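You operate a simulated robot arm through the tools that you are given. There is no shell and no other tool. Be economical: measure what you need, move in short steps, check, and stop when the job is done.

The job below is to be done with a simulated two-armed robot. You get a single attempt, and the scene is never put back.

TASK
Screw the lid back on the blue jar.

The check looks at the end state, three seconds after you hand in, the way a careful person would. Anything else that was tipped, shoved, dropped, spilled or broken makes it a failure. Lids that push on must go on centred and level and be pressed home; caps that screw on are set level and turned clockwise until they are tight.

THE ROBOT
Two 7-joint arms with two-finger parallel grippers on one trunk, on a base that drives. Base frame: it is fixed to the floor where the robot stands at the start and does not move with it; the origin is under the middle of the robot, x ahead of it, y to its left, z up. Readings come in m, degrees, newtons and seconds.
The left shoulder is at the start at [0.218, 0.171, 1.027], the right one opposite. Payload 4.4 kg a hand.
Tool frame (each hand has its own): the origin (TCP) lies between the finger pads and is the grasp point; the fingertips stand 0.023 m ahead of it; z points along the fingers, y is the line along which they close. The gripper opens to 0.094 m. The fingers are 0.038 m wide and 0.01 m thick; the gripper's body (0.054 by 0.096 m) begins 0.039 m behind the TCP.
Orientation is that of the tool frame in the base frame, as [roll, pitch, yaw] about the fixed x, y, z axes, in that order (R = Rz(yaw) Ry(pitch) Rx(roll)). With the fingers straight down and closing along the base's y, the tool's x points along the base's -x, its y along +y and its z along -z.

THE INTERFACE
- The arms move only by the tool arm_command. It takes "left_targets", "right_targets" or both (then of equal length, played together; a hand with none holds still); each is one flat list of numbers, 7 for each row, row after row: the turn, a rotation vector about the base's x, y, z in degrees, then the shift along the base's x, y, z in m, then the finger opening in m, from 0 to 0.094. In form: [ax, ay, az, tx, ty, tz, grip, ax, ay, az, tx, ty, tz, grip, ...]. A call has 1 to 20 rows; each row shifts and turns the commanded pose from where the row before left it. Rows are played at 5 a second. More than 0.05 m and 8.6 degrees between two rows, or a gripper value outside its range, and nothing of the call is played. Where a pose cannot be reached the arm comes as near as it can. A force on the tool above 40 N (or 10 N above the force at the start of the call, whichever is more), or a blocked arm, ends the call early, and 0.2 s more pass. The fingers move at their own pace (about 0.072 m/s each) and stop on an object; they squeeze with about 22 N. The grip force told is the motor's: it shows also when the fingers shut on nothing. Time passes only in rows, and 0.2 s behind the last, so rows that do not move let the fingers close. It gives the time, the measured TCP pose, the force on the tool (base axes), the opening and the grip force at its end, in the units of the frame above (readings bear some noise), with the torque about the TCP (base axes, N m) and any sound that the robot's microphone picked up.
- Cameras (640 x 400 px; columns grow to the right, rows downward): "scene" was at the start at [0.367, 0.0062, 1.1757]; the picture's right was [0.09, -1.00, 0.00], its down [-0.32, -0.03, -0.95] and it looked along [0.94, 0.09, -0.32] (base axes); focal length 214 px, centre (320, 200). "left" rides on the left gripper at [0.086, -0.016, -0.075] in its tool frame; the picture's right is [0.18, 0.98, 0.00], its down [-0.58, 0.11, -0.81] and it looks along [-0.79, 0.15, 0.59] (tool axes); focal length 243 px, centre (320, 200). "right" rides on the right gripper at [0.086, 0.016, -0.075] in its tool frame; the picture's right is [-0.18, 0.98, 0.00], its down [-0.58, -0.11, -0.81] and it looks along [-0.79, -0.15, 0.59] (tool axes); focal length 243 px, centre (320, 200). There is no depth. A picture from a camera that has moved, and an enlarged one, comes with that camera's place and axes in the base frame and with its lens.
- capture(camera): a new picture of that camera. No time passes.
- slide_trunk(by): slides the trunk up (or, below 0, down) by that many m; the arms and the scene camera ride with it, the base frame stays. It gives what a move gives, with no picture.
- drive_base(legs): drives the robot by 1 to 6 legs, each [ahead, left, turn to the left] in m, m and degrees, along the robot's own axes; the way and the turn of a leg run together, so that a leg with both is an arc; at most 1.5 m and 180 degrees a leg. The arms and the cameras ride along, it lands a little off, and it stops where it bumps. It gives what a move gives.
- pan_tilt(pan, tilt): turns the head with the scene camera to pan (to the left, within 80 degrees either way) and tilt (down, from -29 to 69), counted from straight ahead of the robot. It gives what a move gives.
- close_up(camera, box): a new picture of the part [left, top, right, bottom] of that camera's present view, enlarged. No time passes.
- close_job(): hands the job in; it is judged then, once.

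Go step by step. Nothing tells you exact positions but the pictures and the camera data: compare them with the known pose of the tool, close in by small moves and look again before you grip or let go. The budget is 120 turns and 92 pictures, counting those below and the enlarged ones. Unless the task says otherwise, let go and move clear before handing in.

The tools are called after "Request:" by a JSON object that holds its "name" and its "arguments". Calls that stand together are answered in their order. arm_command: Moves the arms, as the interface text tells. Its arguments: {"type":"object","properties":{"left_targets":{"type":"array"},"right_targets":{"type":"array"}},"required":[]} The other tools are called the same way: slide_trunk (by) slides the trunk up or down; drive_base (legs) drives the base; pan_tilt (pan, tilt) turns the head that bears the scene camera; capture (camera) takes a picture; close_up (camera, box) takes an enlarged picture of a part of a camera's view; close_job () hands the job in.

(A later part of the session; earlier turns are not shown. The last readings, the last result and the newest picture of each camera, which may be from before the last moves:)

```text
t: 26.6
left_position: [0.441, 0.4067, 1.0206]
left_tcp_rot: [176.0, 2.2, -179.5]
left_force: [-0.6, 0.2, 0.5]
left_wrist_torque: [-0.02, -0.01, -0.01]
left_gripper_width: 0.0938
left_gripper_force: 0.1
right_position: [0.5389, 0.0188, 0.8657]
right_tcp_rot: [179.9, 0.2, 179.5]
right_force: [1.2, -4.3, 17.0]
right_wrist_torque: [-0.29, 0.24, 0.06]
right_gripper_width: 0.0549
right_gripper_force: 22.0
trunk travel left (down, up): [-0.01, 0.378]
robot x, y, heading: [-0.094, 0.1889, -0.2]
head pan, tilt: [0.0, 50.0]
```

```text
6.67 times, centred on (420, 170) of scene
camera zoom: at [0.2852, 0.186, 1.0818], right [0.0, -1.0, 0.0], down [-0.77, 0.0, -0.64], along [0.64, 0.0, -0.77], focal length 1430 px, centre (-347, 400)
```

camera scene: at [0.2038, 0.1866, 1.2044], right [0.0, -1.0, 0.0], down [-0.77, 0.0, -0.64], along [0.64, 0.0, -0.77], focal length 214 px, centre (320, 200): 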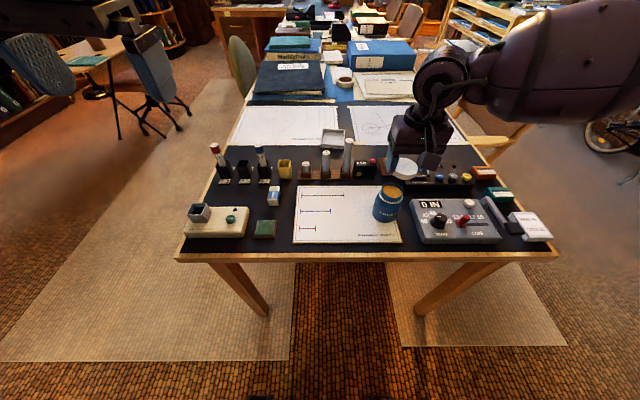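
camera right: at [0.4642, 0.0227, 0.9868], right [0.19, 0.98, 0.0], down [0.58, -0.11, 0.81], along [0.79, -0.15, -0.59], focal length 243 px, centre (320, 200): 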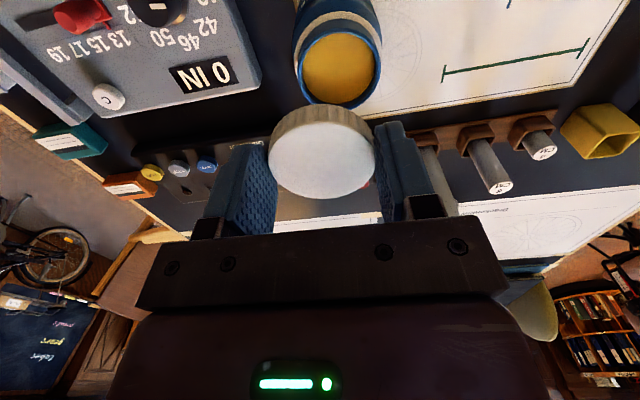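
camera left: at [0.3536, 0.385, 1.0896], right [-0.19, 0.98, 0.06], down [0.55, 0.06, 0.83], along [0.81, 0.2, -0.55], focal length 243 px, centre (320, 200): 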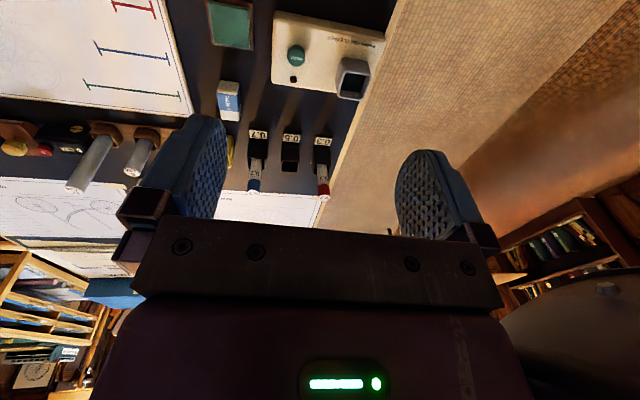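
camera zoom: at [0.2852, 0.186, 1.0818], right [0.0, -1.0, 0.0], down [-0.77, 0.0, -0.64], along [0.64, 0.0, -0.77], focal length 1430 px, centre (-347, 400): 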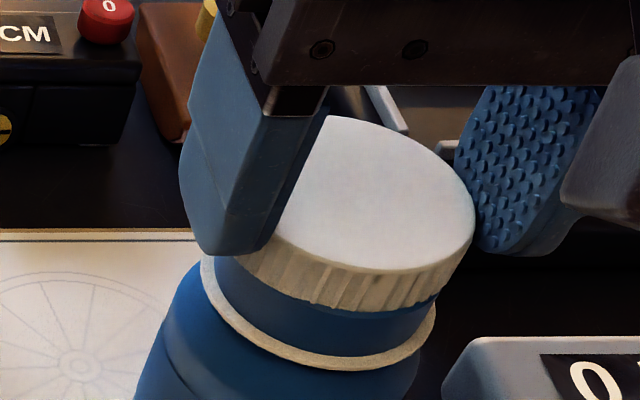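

The lid touched the rim at about 17 N, off to the (-x, -y) side. A sliver of rim shows on that same side, so I'll lift a little, shift (-1.5, -1.5) mm and try again.

Request:
{"name": "arm_command", "arguments": {"right_targets": [0, 0, 0, 0, 0, 0.005, 0.04, 0, 0, 0, -0.0015, -0.0015, 0, 0.04, 0, 0, 0, 0, 0, -0.004, 0.04, 0, 0, 0, 0, 0, 0, 0.04]}}

Request:
{"name": "close_up", "arguments": {"camera": "right", "box": [220, 40, 420, 180]}}

Request:
{"name": "close_up", "arguments": {"camera": "scene", "box": [390, 140, 450, 200]}}

```text
t: 27.6
left_position: [0.4398, 0.4058, 1.0203]
left_tcp_rot: [176.0, 2.2, -179.4]
left_force: [0.1, -0.2, 0.3]
left_wrist_torque: [0.01, 0.0, 0.0]
left_gripper_width: 0.094
left_gripper_force: 0.1
right_position: [0.537, 0.0181, 0.8656]
right_tcp_rot: [-179.9, 0.1, 179.6]
right_force: [0.1, -1.0, 10.9]
right_wrist_torque: [0.13, 0.14, 0.01]
right_gripper_width: 0.0548
right_gripper_force: 21.8
trunk travel left (down, up): [-0.01, 0.378]
robot x, y, heading: [-0.0893, 0.1893, -0.2]
head pan, tilt: [0.0, 50.0]
```

```text
2.86 times, centred on (320, 110) of right
camera zoom: at [0.4502, 0.0347, 0.9398], right [0.19, 0.98, 0.0], down [0.58, -0.11, 0.81], along [0.79, -0.15, -0.59], focal length 693 px, centre (320, 457)
```

zoom: 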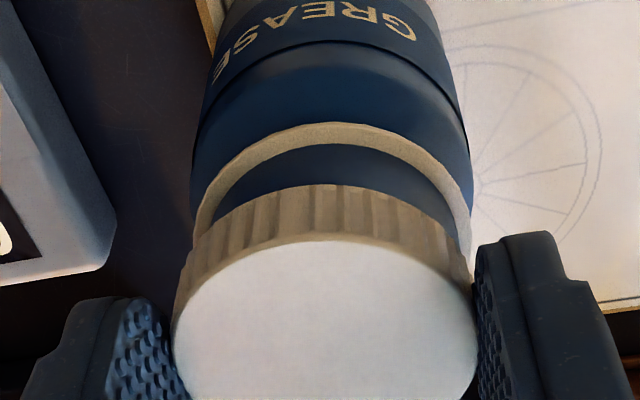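

```text
6.67 times, centred on (420, 170) of scene
camera zoom: at [0.2855, 0.1861, 1.0815], right [0.0, -1.0, 0.0], down [-0.77, 0.0, -0.64], along [0.64, 0.0, -0.77], focal length 1430 px, centre (-347, 400)
```

zoom: 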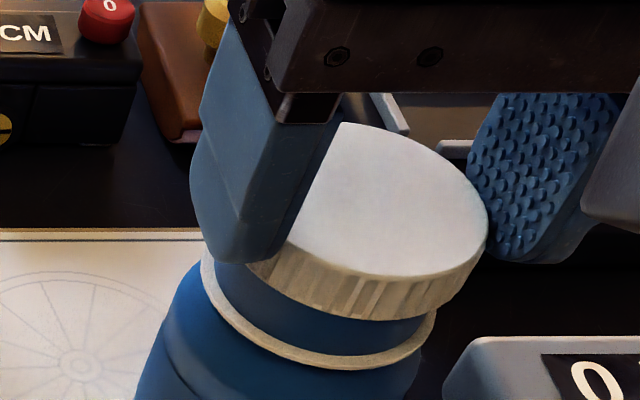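

The contact has now moved to the +y side, so the true centre lies in between. I'll lift slightly, shift (-0.5, +1.3) mm and try again.

Request:
{"name": "arm_command", "arguments": {"right_targets": [0, 0, 0, 0, 0, 0.003, 0.04, 0, 0, 0, -0.0007, 0.0013, 0, 0.04, 0, 0, 0, 0, 0, -0.003, 0.04, 0, 0, 0, 0, 0, 0, 0.04]}}

Request:
{"name": "close_up", "arguments": {"camera": "right", "box": [220, 40, 420, 180]}}

```text
t: 28.6
left_position: [0.4421, 0.4052, 1.019]
left_tcp_rot: [176.0, 2.3, -179.5]
left_force: [0.3, 0.0, 0.0]
left_wrist_torque: [0.0, 0.03, 0.01]
left_gripper_width: 0.0938
left_gripper_force: 0.0
right_position: [0.5364, 0.0188, 0.8657]
right_tcp_rot: [180.0, 0.1, 179.6]
right_force: [0.1, -0.5, 7.4]
right_wrist_torque: [0.03, 0.15, 0.02]
right_gripper_width: 0.0548
right_gripper_force: 22.1
trunk travel left (down, up): [-0.01, 0.378]
robot x, y, heading: [-0.0898, 0.1922, -0.1]
head pan, tilt: [0.0, 50.0]
```

```text
2.86 times, centred on (320, 110) of right
camera zoom: at [0.4499, 0.0354, 0.9397], right [0.19, 0.98, 0.0], down [0.58, -0.11, 0.81], along [0.79, -0.15, -0.59], focal length 693 px, centre (320, 457)
```

zoom: 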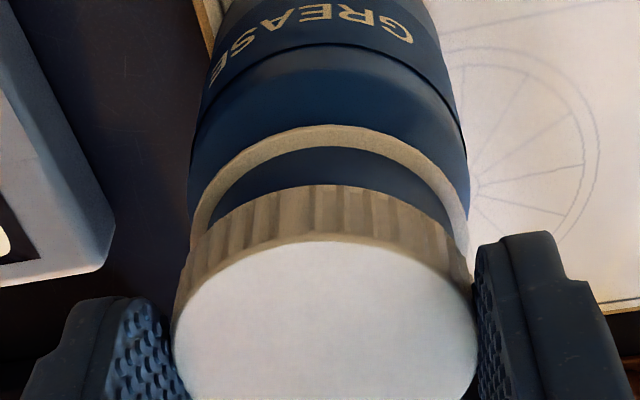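

The y offset is now fine and contact remains only on the -x side. I'll shift a little more that way.

Request:
{"name": "arm_command", "arguments": {"right_targets": [0, 0, 0, 0, 0, 0.003, 0.04, 0, 0, 0, -0.0012, 0.0003, 0, 0.04, 0, 0, 0, 0, 0, -0.0035, 0.04, 0, 0, 0, 0, 0, 0, 0.04]}}

Request:
{"name": "close_up", "arguments": {"camera": "scene", "box": [390, 140, 450, 200]}}

```text
t: 29.6
left_position: [0.4423, 0.4058, 1.019]
left_tcp_rot: [175.9, 2.1, -179.4]
left_force: [-0.3, -0.8, -0.4]
left_wrist_torque: [0.0, 0.01, -0.01]
left_gripper_width: 0.0943
left_gripper_force: 0.0
right_position: [0.5363, 0.0187, 0.8642]
right_tcp_rot: [180.0, 0.0, 179.6]
right_force: [-0.2, 0.4, 0.8]
right_wrist_torque: [0.0, 0.04, 0.02]
right_gripper_width: 0.0549
right_gripper_force: 21.7
trunk travel left (down, up): [-0.01, 0.378]
robot x, y, heading: [-0.0936, 0.188, -0.5]
head pan, tilt: [0.0, 50.0]
```

```text
6.67 times, centred on (420, 170) of scene
camera zoom: at [0.2862, 0.186, 1.081], right [0.0, -1.0, 0.0], down [-0.77, 0.0, -0.64], along [0.64, 0.0, -0.77], focal length 1430 px, centre (-347, 400)
```

zoom: 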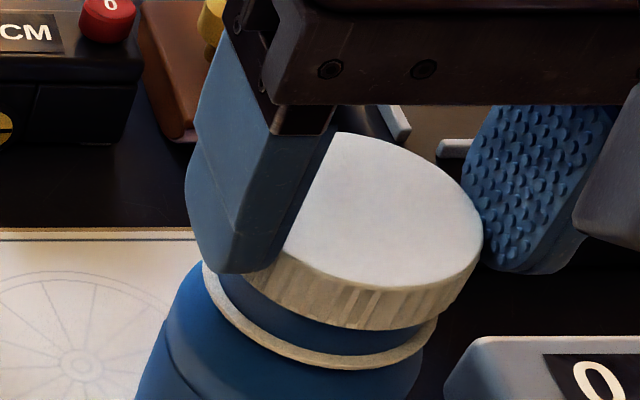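

The force vanished and the lid is lower, so the rim is entering the lid. I'll continue down in 2 mm steps.

Request:
{"name": "arm_command", "arguments": {"right_targets": [0, 0, 0, 0, 0, -0.002, 0.04, 0, 0, 0, 0, 0, -0.001, 0.04, 0, 0, 0, 0, 0, 0, 0.04]}}

Request:
{"name": "close_up", "arguments": {"camera": "scene", "box": [390, 140, 450, 200]}}

```text
t: 30.4
left_position: [0.4423, 0.4062, 1.0184]
left_tcp_rot: [176.0, 2.1, -179.5]
left_force: [0.2, -1.3, 0.6]
left_wrist_torque: [0.0, -0.02, 0.0]
left_gripper_width: 0.094
left_gripper_force: 0.1
right_position: [0.534, 0.0195, 0.8598]
right_tcp_rot: [-179.9, 0.1, 179.7]
right_force: [-0.2, 0.0, -0.2]
right_wrist_torque: [0.0, -0.04, 0.0]
right_gripper_width: 0.0547
right_gripper_force: 22.2
trunk travel left (down, up): [-0.01, 0.378]
robot x, y, heading: [-0.0913, 0.1936, -0.3]
head pan, tilt: [0.0, 50.0]
```

```text
6.67 times, centred on (420, 170) of scene
camera zoom: at [0.2863, 0.186, 1.081], right [0.0, -1.0, 0.0], down [-0.77, 0.0, -0.64], along [0.64, 0.0, -0.77], focal length 1430 px, centre (-347, 400)
```

zoom: 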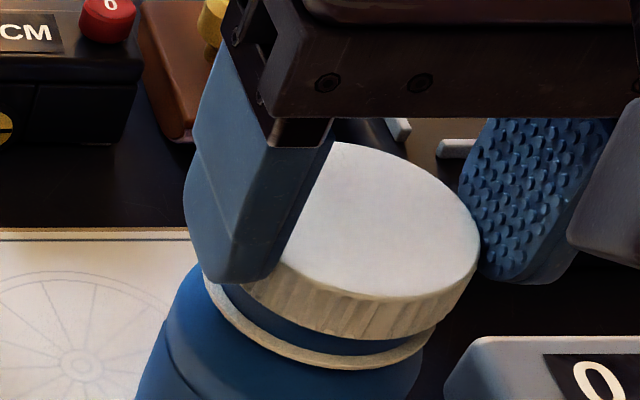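

The lid is sliding over the neck freely. I'll continue down until it meets resistance.

Request:
{"name": "arm_command", "arguments": {"right_targets": [0, 0, 0, 0, 0, -0.002, 0.04, 0, 0, 0, 0, 0, -0.002, 0.04, 0, 0, 0, 0, 0, 0, 0.04]}}

Request:
{"name": "close_up", "arguments": {"camera": "right", "box": [220, 40, 420, 180]}}

```text
t: 31.2
left_position: [0.4409, 0.4067, 1.0198]
left_tcp_rot: [175.9, 2.2, -179.5]
left_force: [0.0, -0.2, -0.2]
left_wrist_torque: [-0.02, -0.05, -0.01]
left_gripper_width: 0.094
left_gripper_force: 0.1
right_position: [0.5352, 0.0196, 0.8582]
right_tcp_rot: [180.0, 0.1, 179.6]
right_force: [-2.1, 0.5, 8.3]
right_wrist_torque: [-0.11, -0.06, -0.03]
right_gripper_width: 0.0548
right_gripper_force: 22.3
trunk travel left (down, up): [-0.01, 0.378]
robot x, y, heading: [-0.0921, 0.1898, -0.6]
head pan, tilt: [0.0, 50.0]
```

```text
2.86 times, centred on (320, 110) of right
camera zoom: at [0.4487, 0.0358, 0.932], right [0.19, 0.98, 0.0], down [0.58, -0.11, 0.81], along [0.79, -0.15, -0.59], focal length 693 px, centre (320, 457)
```

zoom: 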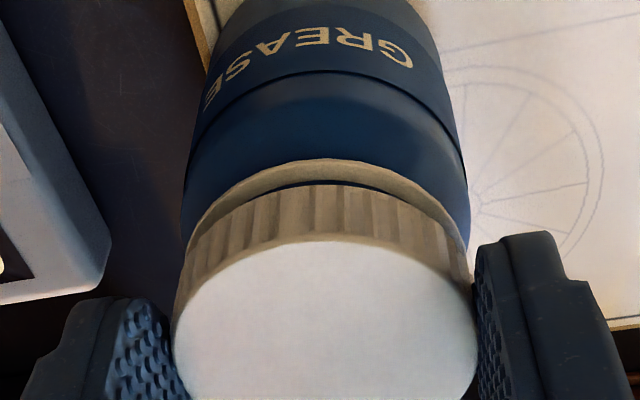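

The lid is seated on the thread start with 8 N of contact, close above the ring. I'll begin turning it clockwise as seen from above, watching whether the jar turns too.

Request:
{"name": "arm_command", "arguments": {"right_targets": [0, 0, -8, 0, 0, -0.0003, 0.04, 0, 0, -8, 0, 0, -0.0003, 0.04, 0, 0, -8, 0, 0, -0.0003, 0.04, 0, 0, -8, 0, 0, -0.0003, 0.04, 0, 0, 0, 0, 0, 0, 0.04]}}

Request:
{"name": "close_up", "arguments": {"camera": "scene", "box": [370, 130, 460, 220]}}

```text
t: 32.4
left_position: [0.4421, 0.4069, 1.0202]
left_tcp_rot: [176.1, 2.3, -179.5]
left_force: [-0.6, 0.3, -0.6]
left_wrist_torque: [0.0, 0.02, -0.01]
left_gripper_width: 0.094
left_gripper_force: 0.0
right_position: [0.5358, 0.0203, 0.8575]
right_tcp_rot: [180.0, 0.2, 147.5]
right_force: [5.1, 8.2, 16.8]
right_wrist_torque: [0.42, -0.49, 0.07]
right_gripper_width: 0.0547
right_gripper_force: 21.4
trunk travel left (down, up): [-0.01, 0.378]
robot x, y, heading: [-0.0929, 0.1928, -0.2]
head pan, tilt: [0.0, 50.0]
```

```text
4.44 times, centred on (415, 175) of scene
camera zoom: at [0.2854, 0.1869, 1.0815], right [0.0, -1.0, 0.0], down [-0.77, 0.0, -0.64], along [0.64, 0.0, -0.77], focal length 953 px, centre (-102, 311)
```

zoom: 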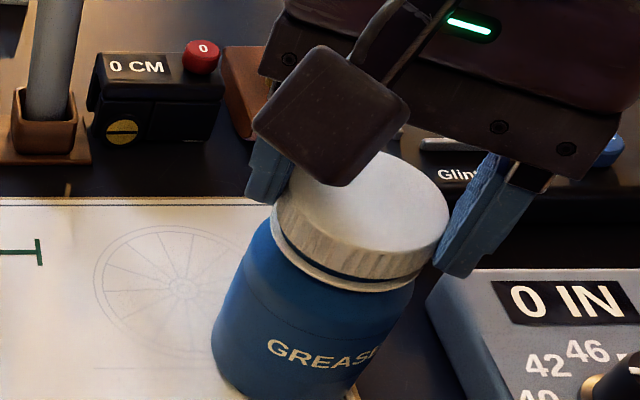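

The lid turned 32° and the jar stayed still. There is some side load, so I'll ease toward it and keep turning.

Request:
{"name": "arm_command", "arguments": {"right_targets": [0, 0, -8, 0.0006, 0.0009, 0, 0.04, 0, 0, -8, 0, 0, 0, 0.04, 0, 0, -8, 0, 0, 0, 0.04, 0, 0, -8, 0, 0, 0, 0.04, 0, 0, 0, 0, 0, 0, 0.04]}}

Request:
{"name": "close_up", "arguments": {"camera": "scene", "box": [370, 130, 460, 220]}}

```text
t: 33.6
left_position: [0.4412, 0.4072, 1.0189]
left_tcp_rot: [176.1, 2.3, -179.5]
left_force: [0.0, 0.0, 0.2]
left_wrist_torque: [-0.01, -0.02, 0.01]
left_gripper_width: 0.0944
left_gripper_force: 0.1
right_position: [0.5363, 0.0202, 0.8563]
right_tcp_rot: [180.0, 0.1, 115.5]
right_force: [6.2, 3.9, 21.8]
right_wrist_torque: [0.09, -0.39, -0.03]
right_gripper_width: 0.0547
right_gripper_force: 22.4
trunk travel left (down, up): [-0.01, 0.378]
robot x, y, heading: [-0.0955, 0.19, -0.3]
head pan, tilt: [0.0, 50.0]
```

```text
4.44 times, centred on (415, 175) of scene
camera zoom: at [0.2854, 0.1866, 1.0814], right [0.0, -1.0, 0.0], down [-0.77, 0.0, -0.64], along [0.64, 0.0, -0.77], focal length 953 px, centre (-102, 311)
```

zoom: 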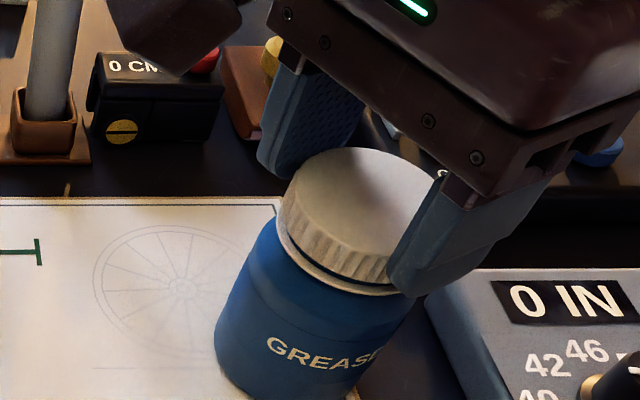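

The jar is still holding. I'll keep turning, with slight side relief.

Request:
{"name": "arm_command", "arguments": {"right_targets": [0, 0, -8, 0.0007, 0.0004, 0.0005, 0.04, 0, 0, -8, 0, 0, 0, 0.04, 0, 0, -8, 0, 0, 0, 0.04, 0, 0, -8, 0, 0, 0, 0.04, 0, 0, 0, 0, 0, 0, 0.04]}}

Request:
{"name": "close_up", "arguments": {"camera": "scene", "box": [370, 130, 460, 220]}}

```text
t: 34.8
left_position: [0.4419, 0.4052, 1.0202]
left_tcp_rot: [175.9, 2.1, -179.6]
left_force: [0.2, 0.3, 1.1]
left_wrist_torque: [-0.03, 0.01, 0.02]
left_gripper_width: 0.094
left_gripper_force: 0.1
right_position: [0.5367, 0.0198, 0.8555]
right_tcp_rot: [-180.0, 0.0, 83.5]
right_force: [9.4, -0.1, 16.2]
right_wrist_torque: [-0.22, -0.59, 0.03]
right_gripper_width: 0.0549
right_gripper_force: 21.9
trunk travel left (down, up): [-0.01, 0.378]
robot x, y, heading: [-0.0901, 0.1924, -0.3]
head pan, tilt: [0.0, 50.0]
```

```text
4.44 times, centred on (415, 175) of scene
camera zoom: at [0.2858, 0.1862, 1.0812], right [0.0, -1.0, 0.0], down [-0.77, 0.0, -0.64], along [0.64, 0.0, -0.77], focal length 953 px, centre (-102, 311)
```

zoom: 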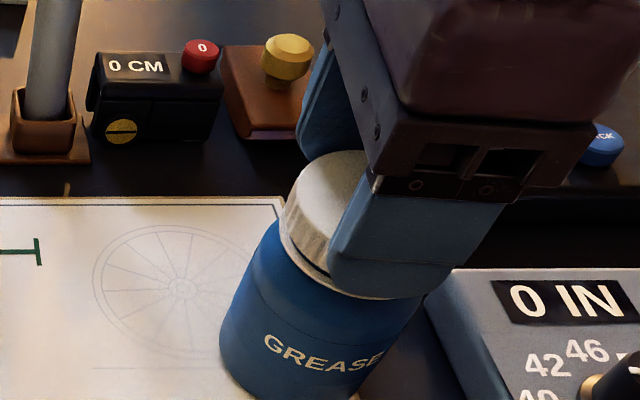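

96° turned; the jar isn't rotating and the lid is sinking. I'll relieve the 9 N in x and continue.

Request:
{"name": "arm_command", "arguments": {"right_targets": [0, 0, -8, 0.001, 0, 0, 0.04, 0, 0, -8, 0.0005, 0, 0, 0.04, 0, 0, -8, 0, 0, 0, 0.04, 0, 0, -8, 0, 0, 0, 0.04, 0, 0, 0, 0, 0, 0, 0.04]}}

Request:
{"name": "close_up", "arguments": {"camera": "scene", "box": [370, 130, 460, 220]}}

```text
t: 36.0
left_position: [0.4426, 0.4058, 1.0191]
left_tcp_rot: [176.0, 2.3, -179.5]
left_force: [-0.5, -0.6, 0.3]
left_wrist_torque: [0.01, 0.0, 0.04]
left_gripper_width: 0.094
left_gripper_force: 0.1
right_position: [0.5384, 0.02, 0.8544]
right_tcp_rot: [-179.9, 0.0, 51.5]
right_force: [1.0, -2.9, 6.7]
right_wrist_torque: [-0.17, 0.08, 0.0]
right_gripper_width: 0.0546
right_gripper_force: 22.1
trunk travel left (down, up): [-0.01, 0.378]
robot x, y, heading: [-0.0897, 0.1909, -0.5]
head pan, tilt: [0.0, 50.0]
```

```text
4.44 times, centred on (415, 175) of scene
camera zoom: at [0.2859, 0.186, 1.0811], right [0.0, -1.0, 0.0], down [-0.77, 0.0, -0.64], along [0.64, 0.0, -0.77], focal length 953 px, centre (-102, 311)
```

zoom: 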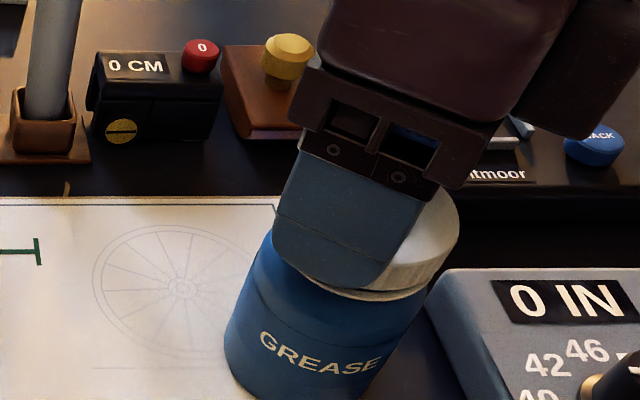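

The thread is now pulling the lid down, with the vertical force falling. I'll continue, following it down.

Request:
{"name": "arm_command", "arguments": {"right_targets": [0, 0, -8, 0, -0.0004, -0.0006, 0.04, 0, 0, -8, 0, 0, -0.0004, 0.04, 0, 0, -8, 0, 0, -0.0004, 0.04, 0, 0, -8, 0, 0, -0.0003, 0.04, 0, 0, 0, 0, 0, 0, 0.04]}}

Request:
{"name": "close_up", "arguments": {"camera": "scene", "box": [370, 130, 460, 220]}}

```text
t: 37.2
left_position: [0.4414, 0.4067, 1.0209]
left_tcp_rot: [176.0, 2.1, -179.5]
left_force: [0.5, -0.1, -0.6]
left_wrist_torque: [-0.02, -0.02, 0.04]
left_gripper_width: 0.094
left_gripper_force: 0.0
right_position: [0.5372, 0.0206, 0.8554]
right_tcp_rot: [180.0, -0.1, 19.5]
right_force: [1.2, -3.6, 13.9]
right_wrist_torque: [-0.16, 0.04, 0.01]
right_gripper_width: 0.0546
right_gripper_force: 21.8
trunk travel left (down, up): [-0.01, 0.378]
robot x, y, heading: [-0.088, 0.1906, -0.5]
head pan, tilt: [0.0, 50.0]
```

```text
4.44 times, centred on (415, 175) of scene
camera zoom: at [0.2855, 0.186, 1.0814], right [0.0, -1.0, 0.0], down [-0.77, 0.0, -0.64], along [0.64, 0.0, -0.77], focal length 953 px, centre (-102, 311)
```

zoom: 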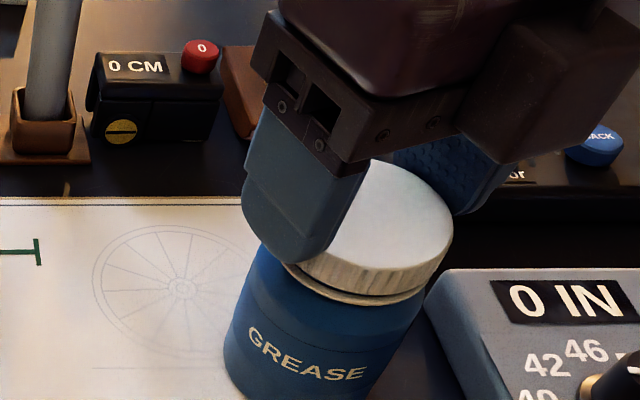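

The jar's label has now begun turning with the lid, so either the lid is getting tight or friction with the table is low. I'll look closely at the gap.

Request:
{"name": "close_up", "arguments": {"camera": "scene", "box": [400, 160, 445, 205]}}

Request:
{"name": "capture", "arguments": {"camera": "right"}}

```text
8.89 times, centred on (422, 182) of scene
camera zoom: at [0.2855, 0.186, 1.0814], right [0.0, -1.0, 0.0], down [-0.77, 0.0, -0.64], along [0.64, 0.0, -0.77], focal length 1906 px, centre (-591, 356)
```

zoom: 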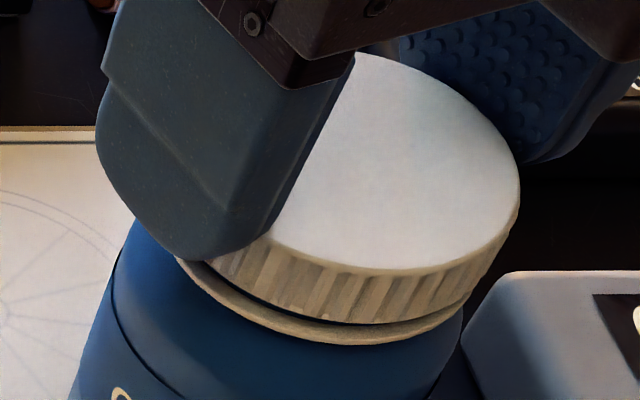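

```text
44 pictures are left
camera right: at [0.6243, 0.0338, 0.9298], right [0.15, -0.99, 0.0], down [-0.59, -0.09, 0.8], along [-0.8, -0.12, -0.59], focal length 243 px, centre (320, 200)
```

right: 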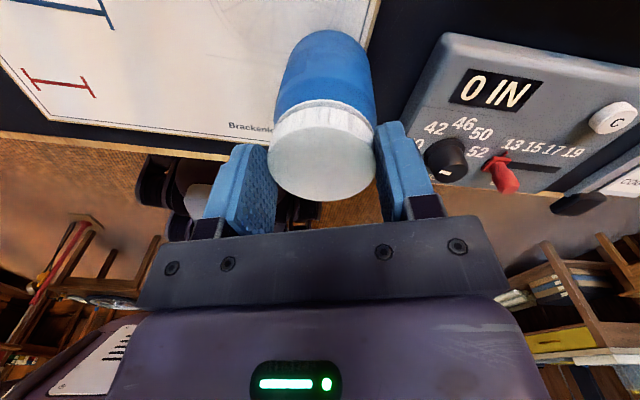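

Request:
{"name": "close_up", "arguments": {"camera": "right", "box": [250, 20, 400, 210]}}

```text
2.11 times, centred on (325, 115) of right
camera zoom: at [0.6243, 0.0338, 0.9298], right [0.15, -0.99, 0.0], down [-0.59, -0.09, 0.8], along [-0.8, -0.12, -0.59], focal length 511 px, centre (310, 379)
```

zoom: 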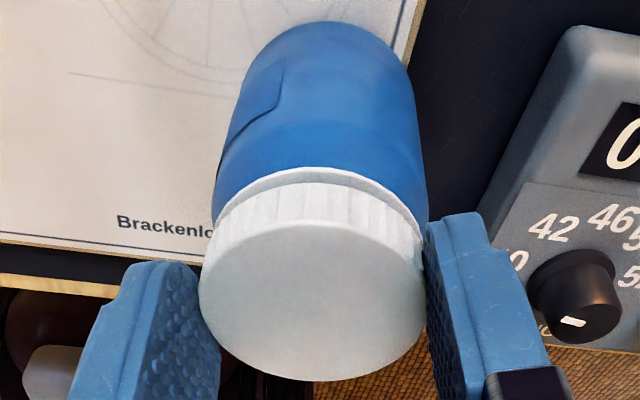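

The gap is small but still visible in front. I'll turn further while pressing harder, so the table grips the jar, and compare the label movement.

Request:
{"name": "arm_command", "arguments": {"right_targets": [0, 0, -8, 0, -0.0004, -0.0012, 0.04, 0, 0, -8, 0, 0, -0.0006, 0.04, 0, 0, -8, 0, 0, 0, 0.04, 0, 0, 0, 0, 0, 0, 0.04]}}

Request:
{"name": "close_up", "arguments": {"camera": "scene", "box": [370, 130, 460, 220]}}

```text
t: 38.2
left_position: [0.44, 0.4063, 1.0197]
left_tcp_rot: [176.0, 2.3, -179.5]
left_force: [0.4, -0.2, 0.2]
left_wrist_torque: [0.01, 0.03, 0.01]
left_gripper_width: 0.094
left_gripper_force: 0.1
right_position: [0.537, 0.0192, 0.8548]
right_tcp_rot: [-180.0, -0.2, -4.5]
right_force: [0.7, -8.4, 28.2]
right_wrist_torque: [-0.37, 0.1, 0.07]
right_gripper_width: 0.055
right_gripper_force: 21.9
trunk travel left (down, up): [-0.01, 0.378]
robot x, y, heading: [-0.0897, 0.1927, -0.2]
head pan, tilt: [0.0, 50.0]
```

```text
4.44 times, centred on (415, 175) of scene
camera zoom: at [0.2846, 0.1858, 1.0818], right [0.0, -1.0, 0.0], down [-0.77, 0.0, -0.64], along [0.64, 0.0, -0.77], focal length 953 px, centre (-102, 311)
```

zoom: 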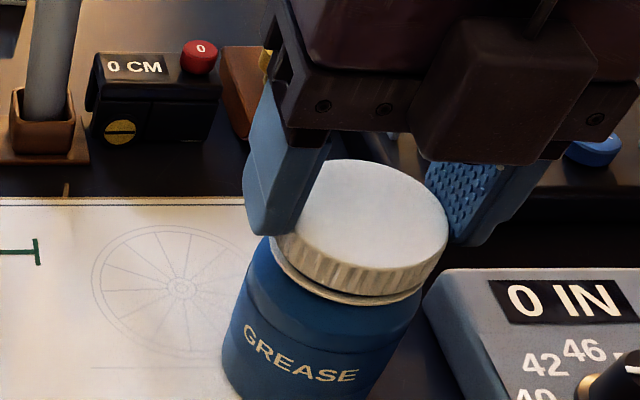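

This time the lid turned much more than the jar, so pressing helps. I'll continue this way and relieve the side load.

Request:
{"name": "arm_command", "arguments": {"right_targets": [0, 0, -8, 0, -0.001, 0, 0.04, 0, 0, -8, 0, -0.0003, 0, 0.04, 0, 0, -8, 0, 0, 0, 0.04, 0, 0, -8, 0, 0, 0, 0.04, 0, 0, 0, 0, 0, 0, 0.04]}}

Request:
{"name": "close_up", "arguments": {"camera": "scene", "box": [370, 130, 460, 220]}}

```text
t: 39.4
left_position: [0.441, 0.4059, 1.0191]
left_tcp_rot: [176.0, 2.2, -179.5]
left_force: [0.6, -0.2, 0.7]
left_wrist_torque: [0.0, 0.01, 0.01]
left_gripper_width: 0.0942
left_gripper_force: 0.1
right_position: [0.5373, 0.018, 0.8525]
right_tcp_rot: [-179.9, 0.1, -36.5]
right_force: [-4.5, -5.6, 20.5]
right_wrist_torque: [-0.16, 0.39, 0.04]
right_gripper_width: 0.0552
right_gripper_force: 22.2
trunk travel left (down, up): [-0.01, 0.378]
robot x, y, heading: [-0.0906, 0.1882, -0.4]
head pan, tilt: [0.0, 50.0]
```

```text
4.44 times, centred on (415, 175) of scene
camera zoom: at [0.2848, 0.186, 1.0816], right [0.0, -1.0, 0.0], down [-0.77, 0.0, -0.64], along [0.64, 0.0, -0.77], focal length 953 px, centre (-102, 311)
```

zoom: 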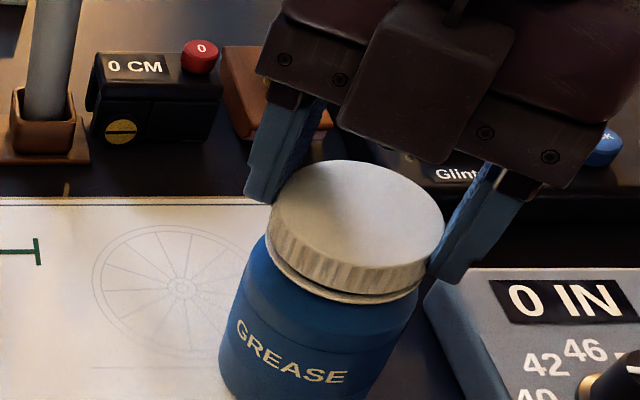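

The lid is still descending (z = 0.8525). I'll continue.

Request:
{"name": "arm_command", "arguments": {"right_targets": [0, 0, -8, -0.0007, -0.0006, -0.0005, 0.04, 0, 0, -8, 0, 0, -0.0003, 0.04, 0, 0, -8, 0, 0, 0, 0.04, 0, 0, -8, 0, 0, 0, 0.04, 0, 0, 0, 0, 0, 0, 0.04]}}

Request:
{"name": "close_up", "arguments": {"camera": "scene", "box": [370, 130, 460, 220]}}

```text
t: 40.6
left_position: [0.4409, 0.4064, 1.0198]
left_tcp_rot: [176.0, 2.2, -179.5]
left_force: [0.4, 0.0, 0.7]
left_wrist_torque: [-0.02, -0.01, 0.01]
left_gripper_width: 0.094
left_gripper_force: 0.0
right_position: [0.5366, 0.0187, 0.8503]
right_tcp_rot: [-179.8, 0.0, -68.5]
right_force: [-6.3, -3.1, 19.3]
right_wrist_torque: [-0.01, 0.38, 0.02]
right_gripper_width: 0.0549
right_gripper_force: 22.5
trunk travel left (down, up): [-0.01, 0.378]
robot x, y, heading: [-0.0923, 0.1861, -0.4]
head pan, tilt: [0.0, 50.0]
```

```text
4.44 times, centred on (415, 175) of scene
camera zoom: at [0.2847, 0.1862, 1.0817], right [0.0, -1.0, 0.0], down [-0.77, 0.0, -0.64], along [0.64, 0.0, -0.77], focal length 953 px, centre (-102, 311)
```

zoom: 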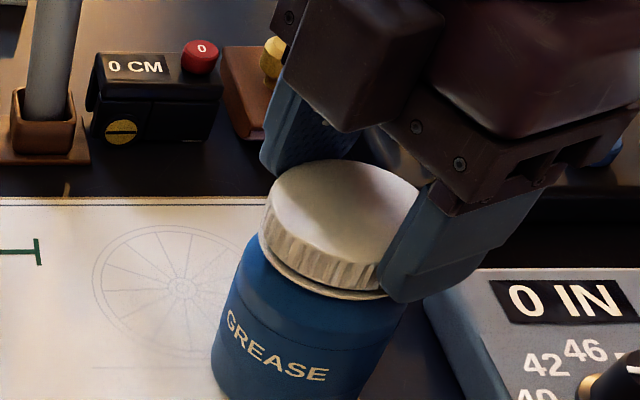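

Request:
{"name": "close_up", "arguments": {"camera": "scene", "box": [398, 155, 443, 205]}}

Request:
{"name": "close_up", "arguments": {"camera": "right", "box": [240, 40, 400, 200]}}

```text
8.00 times, centred on (420, 180) of scene
camera zoom: at [0.2847, 0.1862, 1.0817], right [0.0, -1.0, 0.0], down [-0.77, 0.0, -0.64], along [0.64, 0.0, -0.77], focal length 1716 px, centre (-484, 360)
```

zoom: 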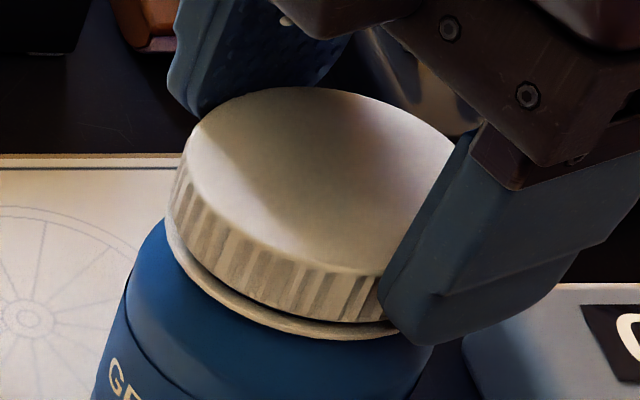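

```text
2.50 times, centred on (320, 120) of right
camera zoom: at [0.553, -0.068, 0.9268], right [-0.98, -0.19, 0.0], down [-0.11, 0.58, 0.81], along [-0.15, 0.79, -0.59], focal length 606 px, centre (320, 400)
```

zoom: 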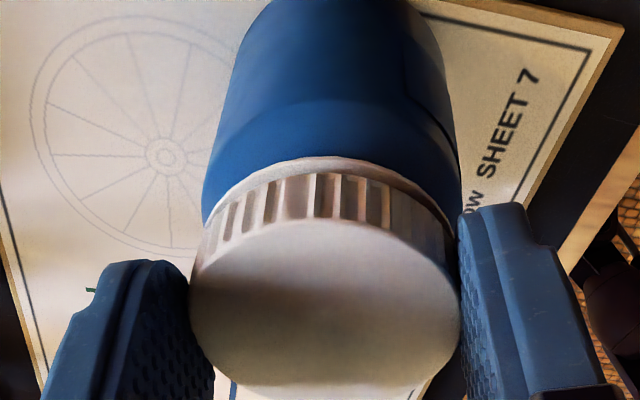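

The lid is nearly on the ring. I'll turn further until it becomes tight.

Request:
{"name": "arm_command", "arguments": {"right_targets": [0, 0, -8, -0.0008, -0.0003, 0, 0.04, 0, 0, -8, 0, 0, 0, 0.04, 0, 0, -8, 0, 0, 0, 0.04, 0, 0, -8, 0, 0, 0, 0.04, 0, 0, 0, 0, 0, 0, 0.04]}}

Request:
{"name": "close_up", "arguments": {"camera": "scene", "box": [370, 130, 460, 220]}}

```text
t: 41.8
left_position: [0.4409, 0.4064, 1.0193]
left_tcp_rot: [175.9, 2.2, -179.4]
left_force: [0.7, 0.9, 0.5]
left_wrist_torque: [0.02, 0.01, 0.0]
left_gripper_width: 0.0939
left_gripper_force: 0.1
right_position: [0.5367, 0.017, 0.8527]
right_tcp_rot: [-179.9, -0.1, -100.5]
right_force: [-3.4, 1.3, 8.1]
right_wrist_torque: [0.21, 0.08, 0.02]
right_gripper_width: 0.0548
right_gripper_force: 22.3
trunk travel left (down, up): [-0.01, 0.378]
robot x, y, heading: [-0.0928, 0.1932, -0.3]
head pan, tilt: [0.0, 50.0]
```

```text
4.44 times, centred on (415, 175) of scene
camera zoom: at [0.2856, 0.1863, 1.0812], right [0.0, -1.0, 0.0], down [-0.77, 0.0, -0.64], along [0.64, 0.0, -0.77], focal length 953 px, centre (-102, 311)
```

zoom: 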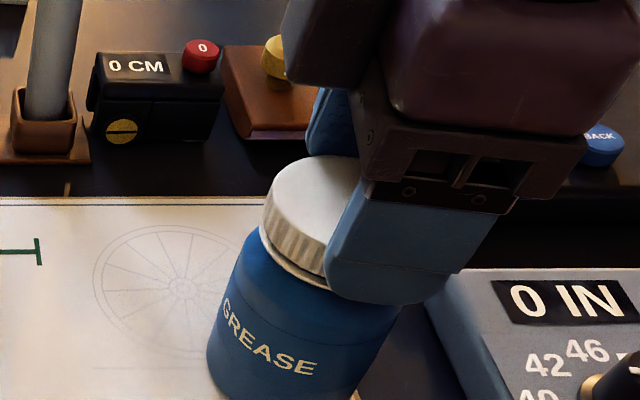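

Turning continues with slight jar slip. I'll press a bit more and go on.

Request:
{"name": "arm_command", "arguments": {"right_targets": [0, 0, -8, -0.0004, 0, -0.001, 0.04, 0, 0, -8, 0, 0, -0.0005, 0.04, 0, 0, -8, 0, 0, 0, 0.04, 0, 0, -8, 0, 0, 0, 0.04, 0, 0, 0, 0, 0, 0, 0.04]}}

Request:
{"name": "close_up", "arguments": {"camera": "scene", "box": [370, 130, 460, 220]}}

```text
t: 43.0
left_position: [0.442, 0.4044, 1.0194]
left_tcp_rot: [176.0, 2.1, -179.5]
left_force: [-0.8, -0.3, -0.1]
left_wrist_torque: [0.0, 0.0, -0.03]
left_gripper_width: 0.094
left_gripper_force: 0.1
right_position: [0.5777, -0.0842, 0.8878]
right_tcp_rot: [179.4, 0.1, -131.9]
right_force: [-1.1, 0.3, -2.9]
right_wrist_torque: [-0.07, 0.02, 0.0]
right_gripper_width: 0.0547
right_gripper_force: 22.2
right hand out of reach, approached as far as the arm can: row 1, 2, 3, 4
trunk travel left (down, up): [-0.01, 0.378]
robot x, y, heading: [-0.0921, 0.194, -0.4]
head pan, tilt: [0.0, 50.0]
```

```text
4.44 times, centred on (415, 175) of scene
camera zoom: at [0.2866, 0.186, 1.0808], right [0.0, -1.0, 0.0], down [-0.77, 0.0, -0.64], along [0.64, 0.0, -0.77], focal length 953 px, centre (-102, 311)
```

zoom: 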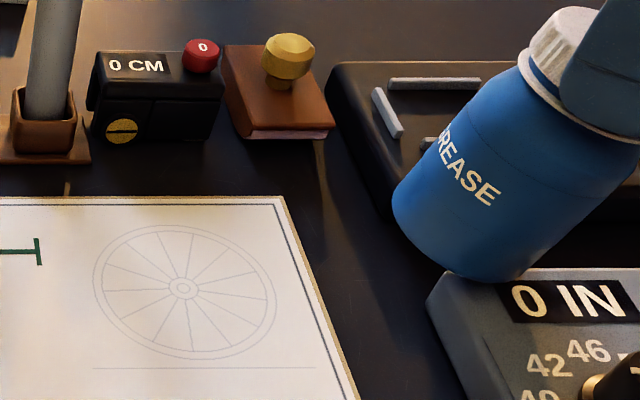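

The arm hit a joint limit and swung aside, and the jar came up with it, hanging from the threaded lid. I'll hold still and check the scene before moving.

Request:
{"name": "capture", "arguments": {"camera": "scene"}}

Request:
{"name": "capture", "arguments": {"camera": "right"}}

```text
35 pictures are left
camera scene: at [0.2866, 0.186, 1.0808], right [0.0, -1.0, 0.0], down [-0.77, 0.0, -0.64], along [0.64, 0.0, -0.77], focal length 214 px, centre (320, 200)
```

scene: 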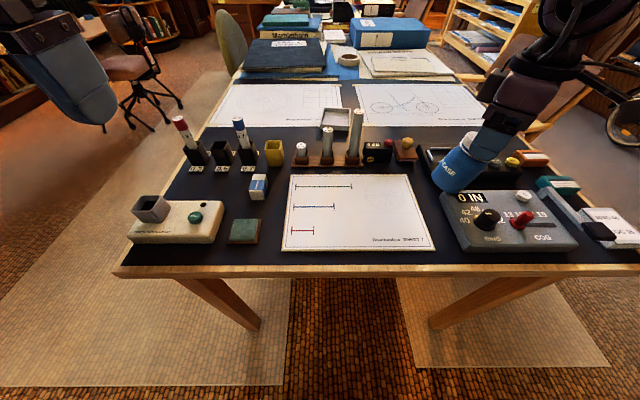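

```text
34 pictures are left
camera right: at [0.5086, -0.1376, 0.9615], right [-0.61, 0.79, 0.01], down [0.47, 0.35, 0.81], along [0.64, 0.49, -0.59], focal length 243 px, centre (320, 200)
```

right: 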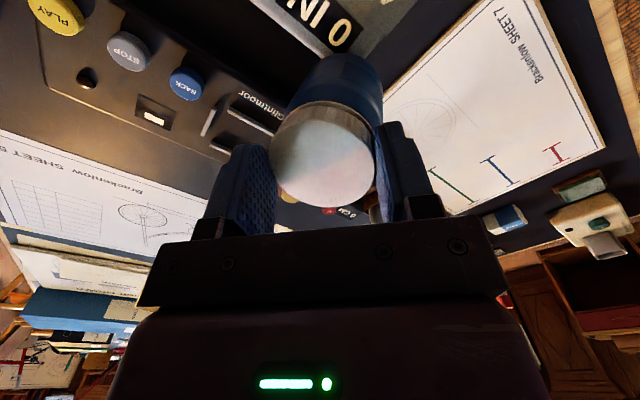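

The jar hangs upright, clear of the devices, and nothing else appears moved. I'll raise it straight up first, then wind the wrist back counter-clockwise in the air, where the jar turns freely with it.

Request:
{"name": "arm_command", "arguments": {"right_targets": [0, 0, 0, 0, 0, 0.02, 0.04, 0, 0, 0, 0, 0, 0.02, 0.04, 0, 0, 0, 0, 0, 0.02, 0.04, 0, 0, 8, 0, 0, 0, 0.04, 0, 0, 8, 0, 0, 0, 0.04, 0, 0, 0, 0, 0, 0, 0.04]}}

Request:
{"name": "capture", "arguments": {"camera": "scene"}}

```text
t: 44.4
left_position: [0.4428, 0.4058, 1.019]
left_tcp_rot: [176.0, 2.1, -179.5]
left_force: [0.2, 0.5, 0.1]
left_wrist_torque: [0.0, 0.03, 0.0]
left_gripper_width: 0.0941
left_gripper_force: 0.1
right_position: [0.5789, -0.0833, 0.947]
right_tcp_rot: [179.9, 0.0, -116.5]
right_force: [-0.3, -0.1, -2.8]
right_wrist_torque: [-0.08, 0.0, 0.02]
right_gripper_width: 0.0544
right_gripper_force: 22.1
trunk travel left (down, up): [-0.01, 0.378]
robot x, y, heading: [-0.0897, 0.1955, -0.2]
head pan, tilt: [0.0, 50.0]
```

```text
33 pictures are left
camera scene: at [0.2865, 0.1859, 1.0809], right [0.0, -1.0, 0.0], down [-0.77, 0.0, -0.64], along [0.64, 0.0, -0.77], focal length 214 px, centre (320, 200)
```

scene: 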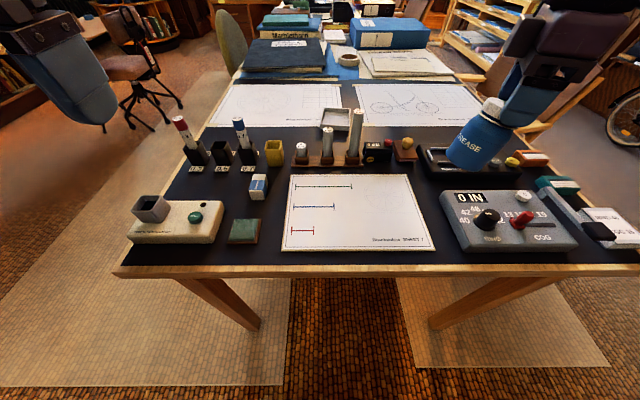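

The jar is stable at 0.28 kg. I'll wind the wrist back further.

Request:
{"name": "arm_command", "arguments": {"right_targets": [0, 0, 8, 0, 0, 0, 0.04, 0, 0, 8, 0, 0, 0, 0.04, 0, 0, 8, 0, 0, 0, 0.04, 0, 0, 8, 0, 0, 0, 0.04, 0, 0, 8, 0, 0, 0, 0.04, 0, 0, 8, 0, 0, 0, 0.04, 0, 0, 8, 0, 0, 0, 0.04, 0, 0, 8, 0, 0, 0, 0.04, 0, 0, 8, 0, 0, 0, 0.04, 0, 0, 8, 0, 0, 0, 0.04, 0, 0, 8, 0, 0, 0, 0.04, 0, 0, 8, 0, 0, 0, 0.04, 0, 0, 8, 0, 0, 0, 0.04, 0, 0, 8, 0, 0, 0, 0.04, 0, 0, 8, 0, 0, 0, 0.04, 0, 0, 8, 0, 0, 0, 0.04, 0, 0, 8, 0, 0, 0, 0.04, 0, 0, 8, 0, 0, 0, 0.04, 0, 0, 8, 0, 0, 0, 0.04]}}

Request:
{"name": "arm_command", "arguments": {"right_targets": [0, 0, 8, 0, 0, 0, 0.04, 0, 0, 8, 0, 0, 0, 0.04, 0, 0, 8, 0, 0, 0, 0.04, 0, 0, 8, 0, 0, 0, 0.04, 0, 0, 8, 0, 0, 0, 0.04, 0, 0, 8, 0, 0, 0, 0.04, 0, 0, 8, 0, 0, 0, 0.04, 0, 0, 8, 0, 0, 0, 0.04, 0, 0, 8, 0, 0, 0, 0.04, 0, 0, 8, 0, 0, 0, 0.04, 0, 0, 8, 0, 0, 0, 0.04, 0, 0, 8, 0, 0, 0, 0.04, 0, 0, 8, 0, 0, 0, 0.04, 0, 0, 8, 0, 0, 0, 0.04, 0, 0, 8, 0, 0, 0, 0.04, 0, 0, 0, 0, 0, 0, 0.04]}}

Request:
{"name": "capture", "arguments": {"camera": "scene"}}

```text
t: 48.4
left_position: [0.4417, 0.4063, 1.0188]
left_tcp_rot: [176.1, 2.1, -179.5]
left_force: [0.9, 0.3, -0.4]
left_wrist_torque: [0.01, 0.03, 0.03]
left_gripper_width: 0.0941
left_gripper_force: 0.0
right_position: [0.578, -0.0829, 0.9453]
right_tcp_rot: [-179.9, 0.0, 35.8]
right_force: [0.0, -0.7, -3.7]
right_wrist_torque: [0.07, -0.02, 0.0]
right_gripper_width: 0.0542
right_gripper_force: 22.0
trunk travel left (down, up): [-0.01, 0.378]
robot x, y, heading: [-0.0928, 0.1902, -0.2]
head pan, tilt: [0.0, 50.0]
```

```text
t: 51.8
left_position: [0.4417, 0.4069, 1.0197]
left_tcp_rot: [176.1, 2.1, -179.5]
left_force: [0.3, -0.8, -0.1]
left_wrist_torque: [-0.03, 0.01, 0.02]
left_gripper_width: 0.0937
left_gripper_force: 0.1
right_position: [0.5783, -0.0828, 0.9475]
right_tcp_rot: [-179.9, -0.1, 155.7]
right_force: [-0.3, 0.0, -4.2]
right_wrist_torque: [0.0, 0.06, 0.01]
right_gripper_width: 0.054
right_gripper_force: 21.8
trunk travel left (down, up): [-0.01, 0.378]
robot x, y, heading: [-0.0959, 0.1899, -0.1]
head pan, tilt: [0.0, 50.0]
```

```text
32 pictures are left
camera scene: at [0.2865, 0.1859, 1.0809], right [0.0, -1.0, 0.0], down [-0.77, 0.0, -0.64], along [0.64, 0.0, -0.77], focal length 214 px, centre (320, 200)
```

scene: 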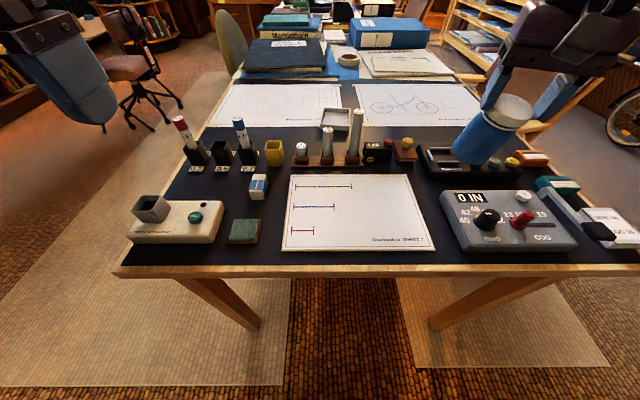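

The jar is still held firmly. I'll carry it back over its original spot on the paper.

Request:
{"name": "arm_command", "arguments": {"right_targets": [0, 0, 8, -0.01, 0.0255, 0, 0.04, 0, 0, 8, -0.01, 0.0255, 0, 0.04, 0, 0, 0, -0.01, 0.0255, 0, 0.04, 0, 0, 0, -0.01, 0.0255, 0, 0.04, 0, 0, 0, 0, 0, -0.02, 0.04, 0, 0, 0, 0, 0, -0.02, 0.04, 0, 0, 0, 0, 0, 0, 0.04]}}

Request:
{"name": "close_up", "arguments": {"camera": "scene", "box": [340, 110, 480, 230]}}

```text
t: 53.4
left_position: [0.4417, 0.4055, 1.0185]
left_tcp_rot: [176.0, 2.0, -179.5]
left_force: [-0.4, 0.0, 0.0]
left_wrist_torque: [-0.02, 0.0, 0.02]
left_gripper_width: 0.0939
left_gripper_force: 0.0
right_position: [0.538, 0.0181, 0.9076]
right_tcp_rot: [-180.0, 0.0, 171.6]
right_force: [0.2, 1.0, -4.0]
right_wrist_torque: [-0.02, 0.03, -0.03]
right_gripper_width: 0.0542
right_gripper_force: 21.7
trunk travel left (down, up): [-0.01, 0.378]
robot x, y, heading: [-0.0936, 0.1902, -0.4]
head pan, tilt: [0.0, 50.0]
```

```text
3.33 times, centred on (410, 170) of scene
camera zoom: at [0.2864, 0.1859, 1.081], right [0.0, -1.0, 0.0], down [-0.77, 0.0, -0.64], along [0.64, 0.0, -0.77], focal length 715 px, centre (20, 300)
```

zoom: 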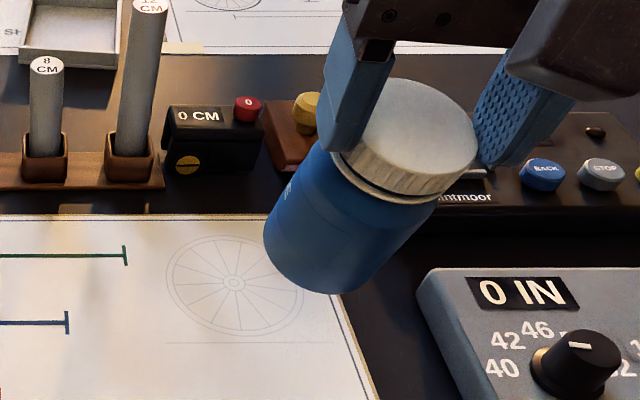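

The jar is over its spot. I'll lower it gently to the table.

Request:
{"name": "arm_command", "arguments": {"right_targets": [0, 0, 0, 0, 0, -0.02, 0.04, 0, 0, 0, 0, 0, -0.02, 0.04, 0, 0, 0, 0, 0, -0.008, 0.04, 0, 0, 0, 0, 0, 0, 0.04]}}

Request:
{"name": "arm_command", "arguments": {"right_targets": [0, 0, 0, 0, 0, -0.003, 0.04, 0, 0, 0, 0, 0, -0.002, 0.04, 0, 0, 0, 0, 0, 0, 0.04]}}

Request:
{"name": "close_up", "arguments": {"camera": "scene", "box": [360, 120, 470, 230]}}

```text
t: 54.4
left_position: [0.443, 0.4063, 1.0183]
left_tcp_rot: [176.0, 2.1, -179.5]
left_force: [0.2, -0.3, -0.1]
left_wrist_torque: [-0.01, -0.01, -0.01]
left_gripper_width: 0.094
left_gripper_force: 0.0
right_position: [0.5389, 0.0198, 0.8589]
right_tcp_rot: [-179.9, 0.1, 171.5]
right_force: [-0.1, 0.2, -2.7]
right_wrist_torque: [-0.01, 0.02, -0.04]
right_gripper_width: 0.0543
right_gripper_force: 22.1
trunk travel left (down, up): [-0.01, 0.378]
robot x, y, heading: [-0.0917, 0.1898, -0.5]
head pan, tilt: [0.0, 50.0]
```

```text
t: 55.2
left_position: [0.4404, 0.407, 1.0198]
left_tcp_rot: [176.0, 2.2, -179.5]
left_force: [0.0, 0.1, -0.4]
left_wrist_torque: [-0.03, 0.01, -0.01]
left_gripper_width: 0.0942
left_gripper_force: 0.1
right_position: [0.5369, 0.0203, 0.8583]
right_tcp_rot: [179.9, 0.3, 171.6]
right_force: [2.9, -1.3, 21.8]
right_wrist_torque: [-0.1, -0.35, -0.03]
right_gripper_width: 0.0543
right_gripper_force: 22.2
trunk travel left (down, up): [-0.01, 0.378]
robot x, y, heading: [-0.0883, 0.1911, -0.3]
head pan, tilt: [0.0, 50.0]
```

```text
3.64 times, centred on (415, 175) of scene
camera zoom: at [0.285, 0.1864, 1.0818], right [0.0, -1.0, 0.0], down [-0.77, 0.0, -0.64], along [0.64, 0.0, -0.77], focal length 780 px, centre (-26, 291)
```

zoom: 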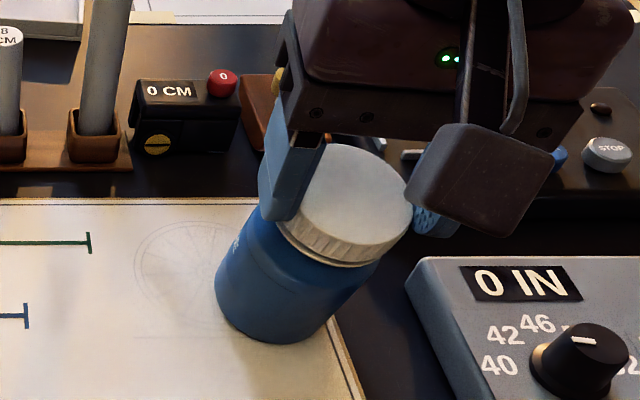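

The jar stands on the paper again. I'll open, drop 4 mm for a fuller grip on the rim, and close again.

Request:
{"name": "arm_command", "arguments": {"right_targets": [0, 0, 0, 0, 0, 0.002, 0.04, 0, 0, 0, 0, 0, 0, 0.07, 0, 0, 0, 0, 0, 0, 0.07, 0, 0, 0, 0, 0, -0.003, 0.07, 0, 0, 0, 0, 0, -0.002, 0.07, 0, 0, 0, 0, 0, 0, 0.07]}}

Request:
{"name": "close_up", "arguments": {"camera": "right", "box": [200, 20, 440, 200]}}

Request:
{"name": "close_up", "arguments": {"camera": "scene", "box": [395, 145, 445, 205]}}

```text
t: 56.6
left_position: [0.4423, 0.4066, 1.0191]
left_tcp_rot: [176.0, 2.2, -179.6]
left_force: [-0.7, -0.6, 0.5]
left_wrist_torque: [0.02, 0.0, 0.0]
left_gripper_width: 0.094
left_gripper_force: 0.0
right_position: [0.5382, 0.0207, 0.8518]
right_tcp_rot: [179.9, 0.0, 171.6]
right_force: [0.3, 1.2, 1.9]
right_wrist_torque: [0.03, -0.03, 0.0]
right_gripper_width: 0.0707
right_gripper_force: 0.9
trunk travel left (down, up): [-0.01, 0.378]
robot x, y, heading: [-0.0911, 0.1924, -0.3]
head pan, tilt: [0.0, 50.0]
```

```text
2.22 times, centred on (320, 110) of right
camera zoom: at [0.4546, 0.049, 0.926], right [0.33, 0.95, 0.0], down [0.56, -0.19, 0.81], along [0.76, -0.26, -0.59], focal length 539 px, centre (320, 400)
```

zoom: 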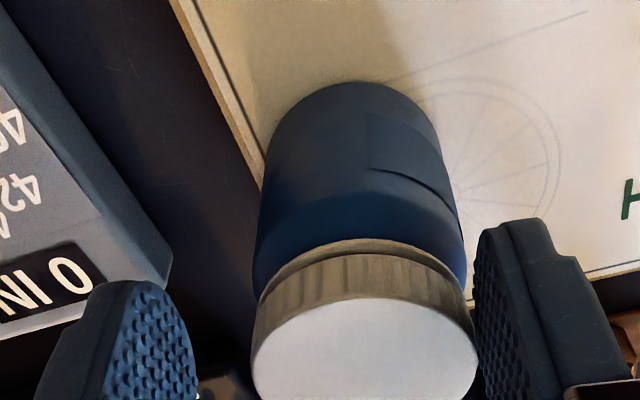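

```text
6.67 times, centred on (420, 175) of scene
camera zoom: at [0.2862, 0.1861, 1.081], right [0.0, -1.0, 0.0], down [-0.77, 0.0, -0.64], along [0.64, 0.0, -0.77], focal length 1430 px, centre (-347, 367)
```

zoom: 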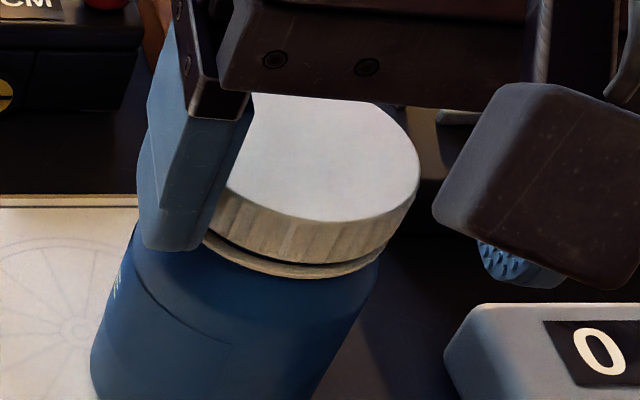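

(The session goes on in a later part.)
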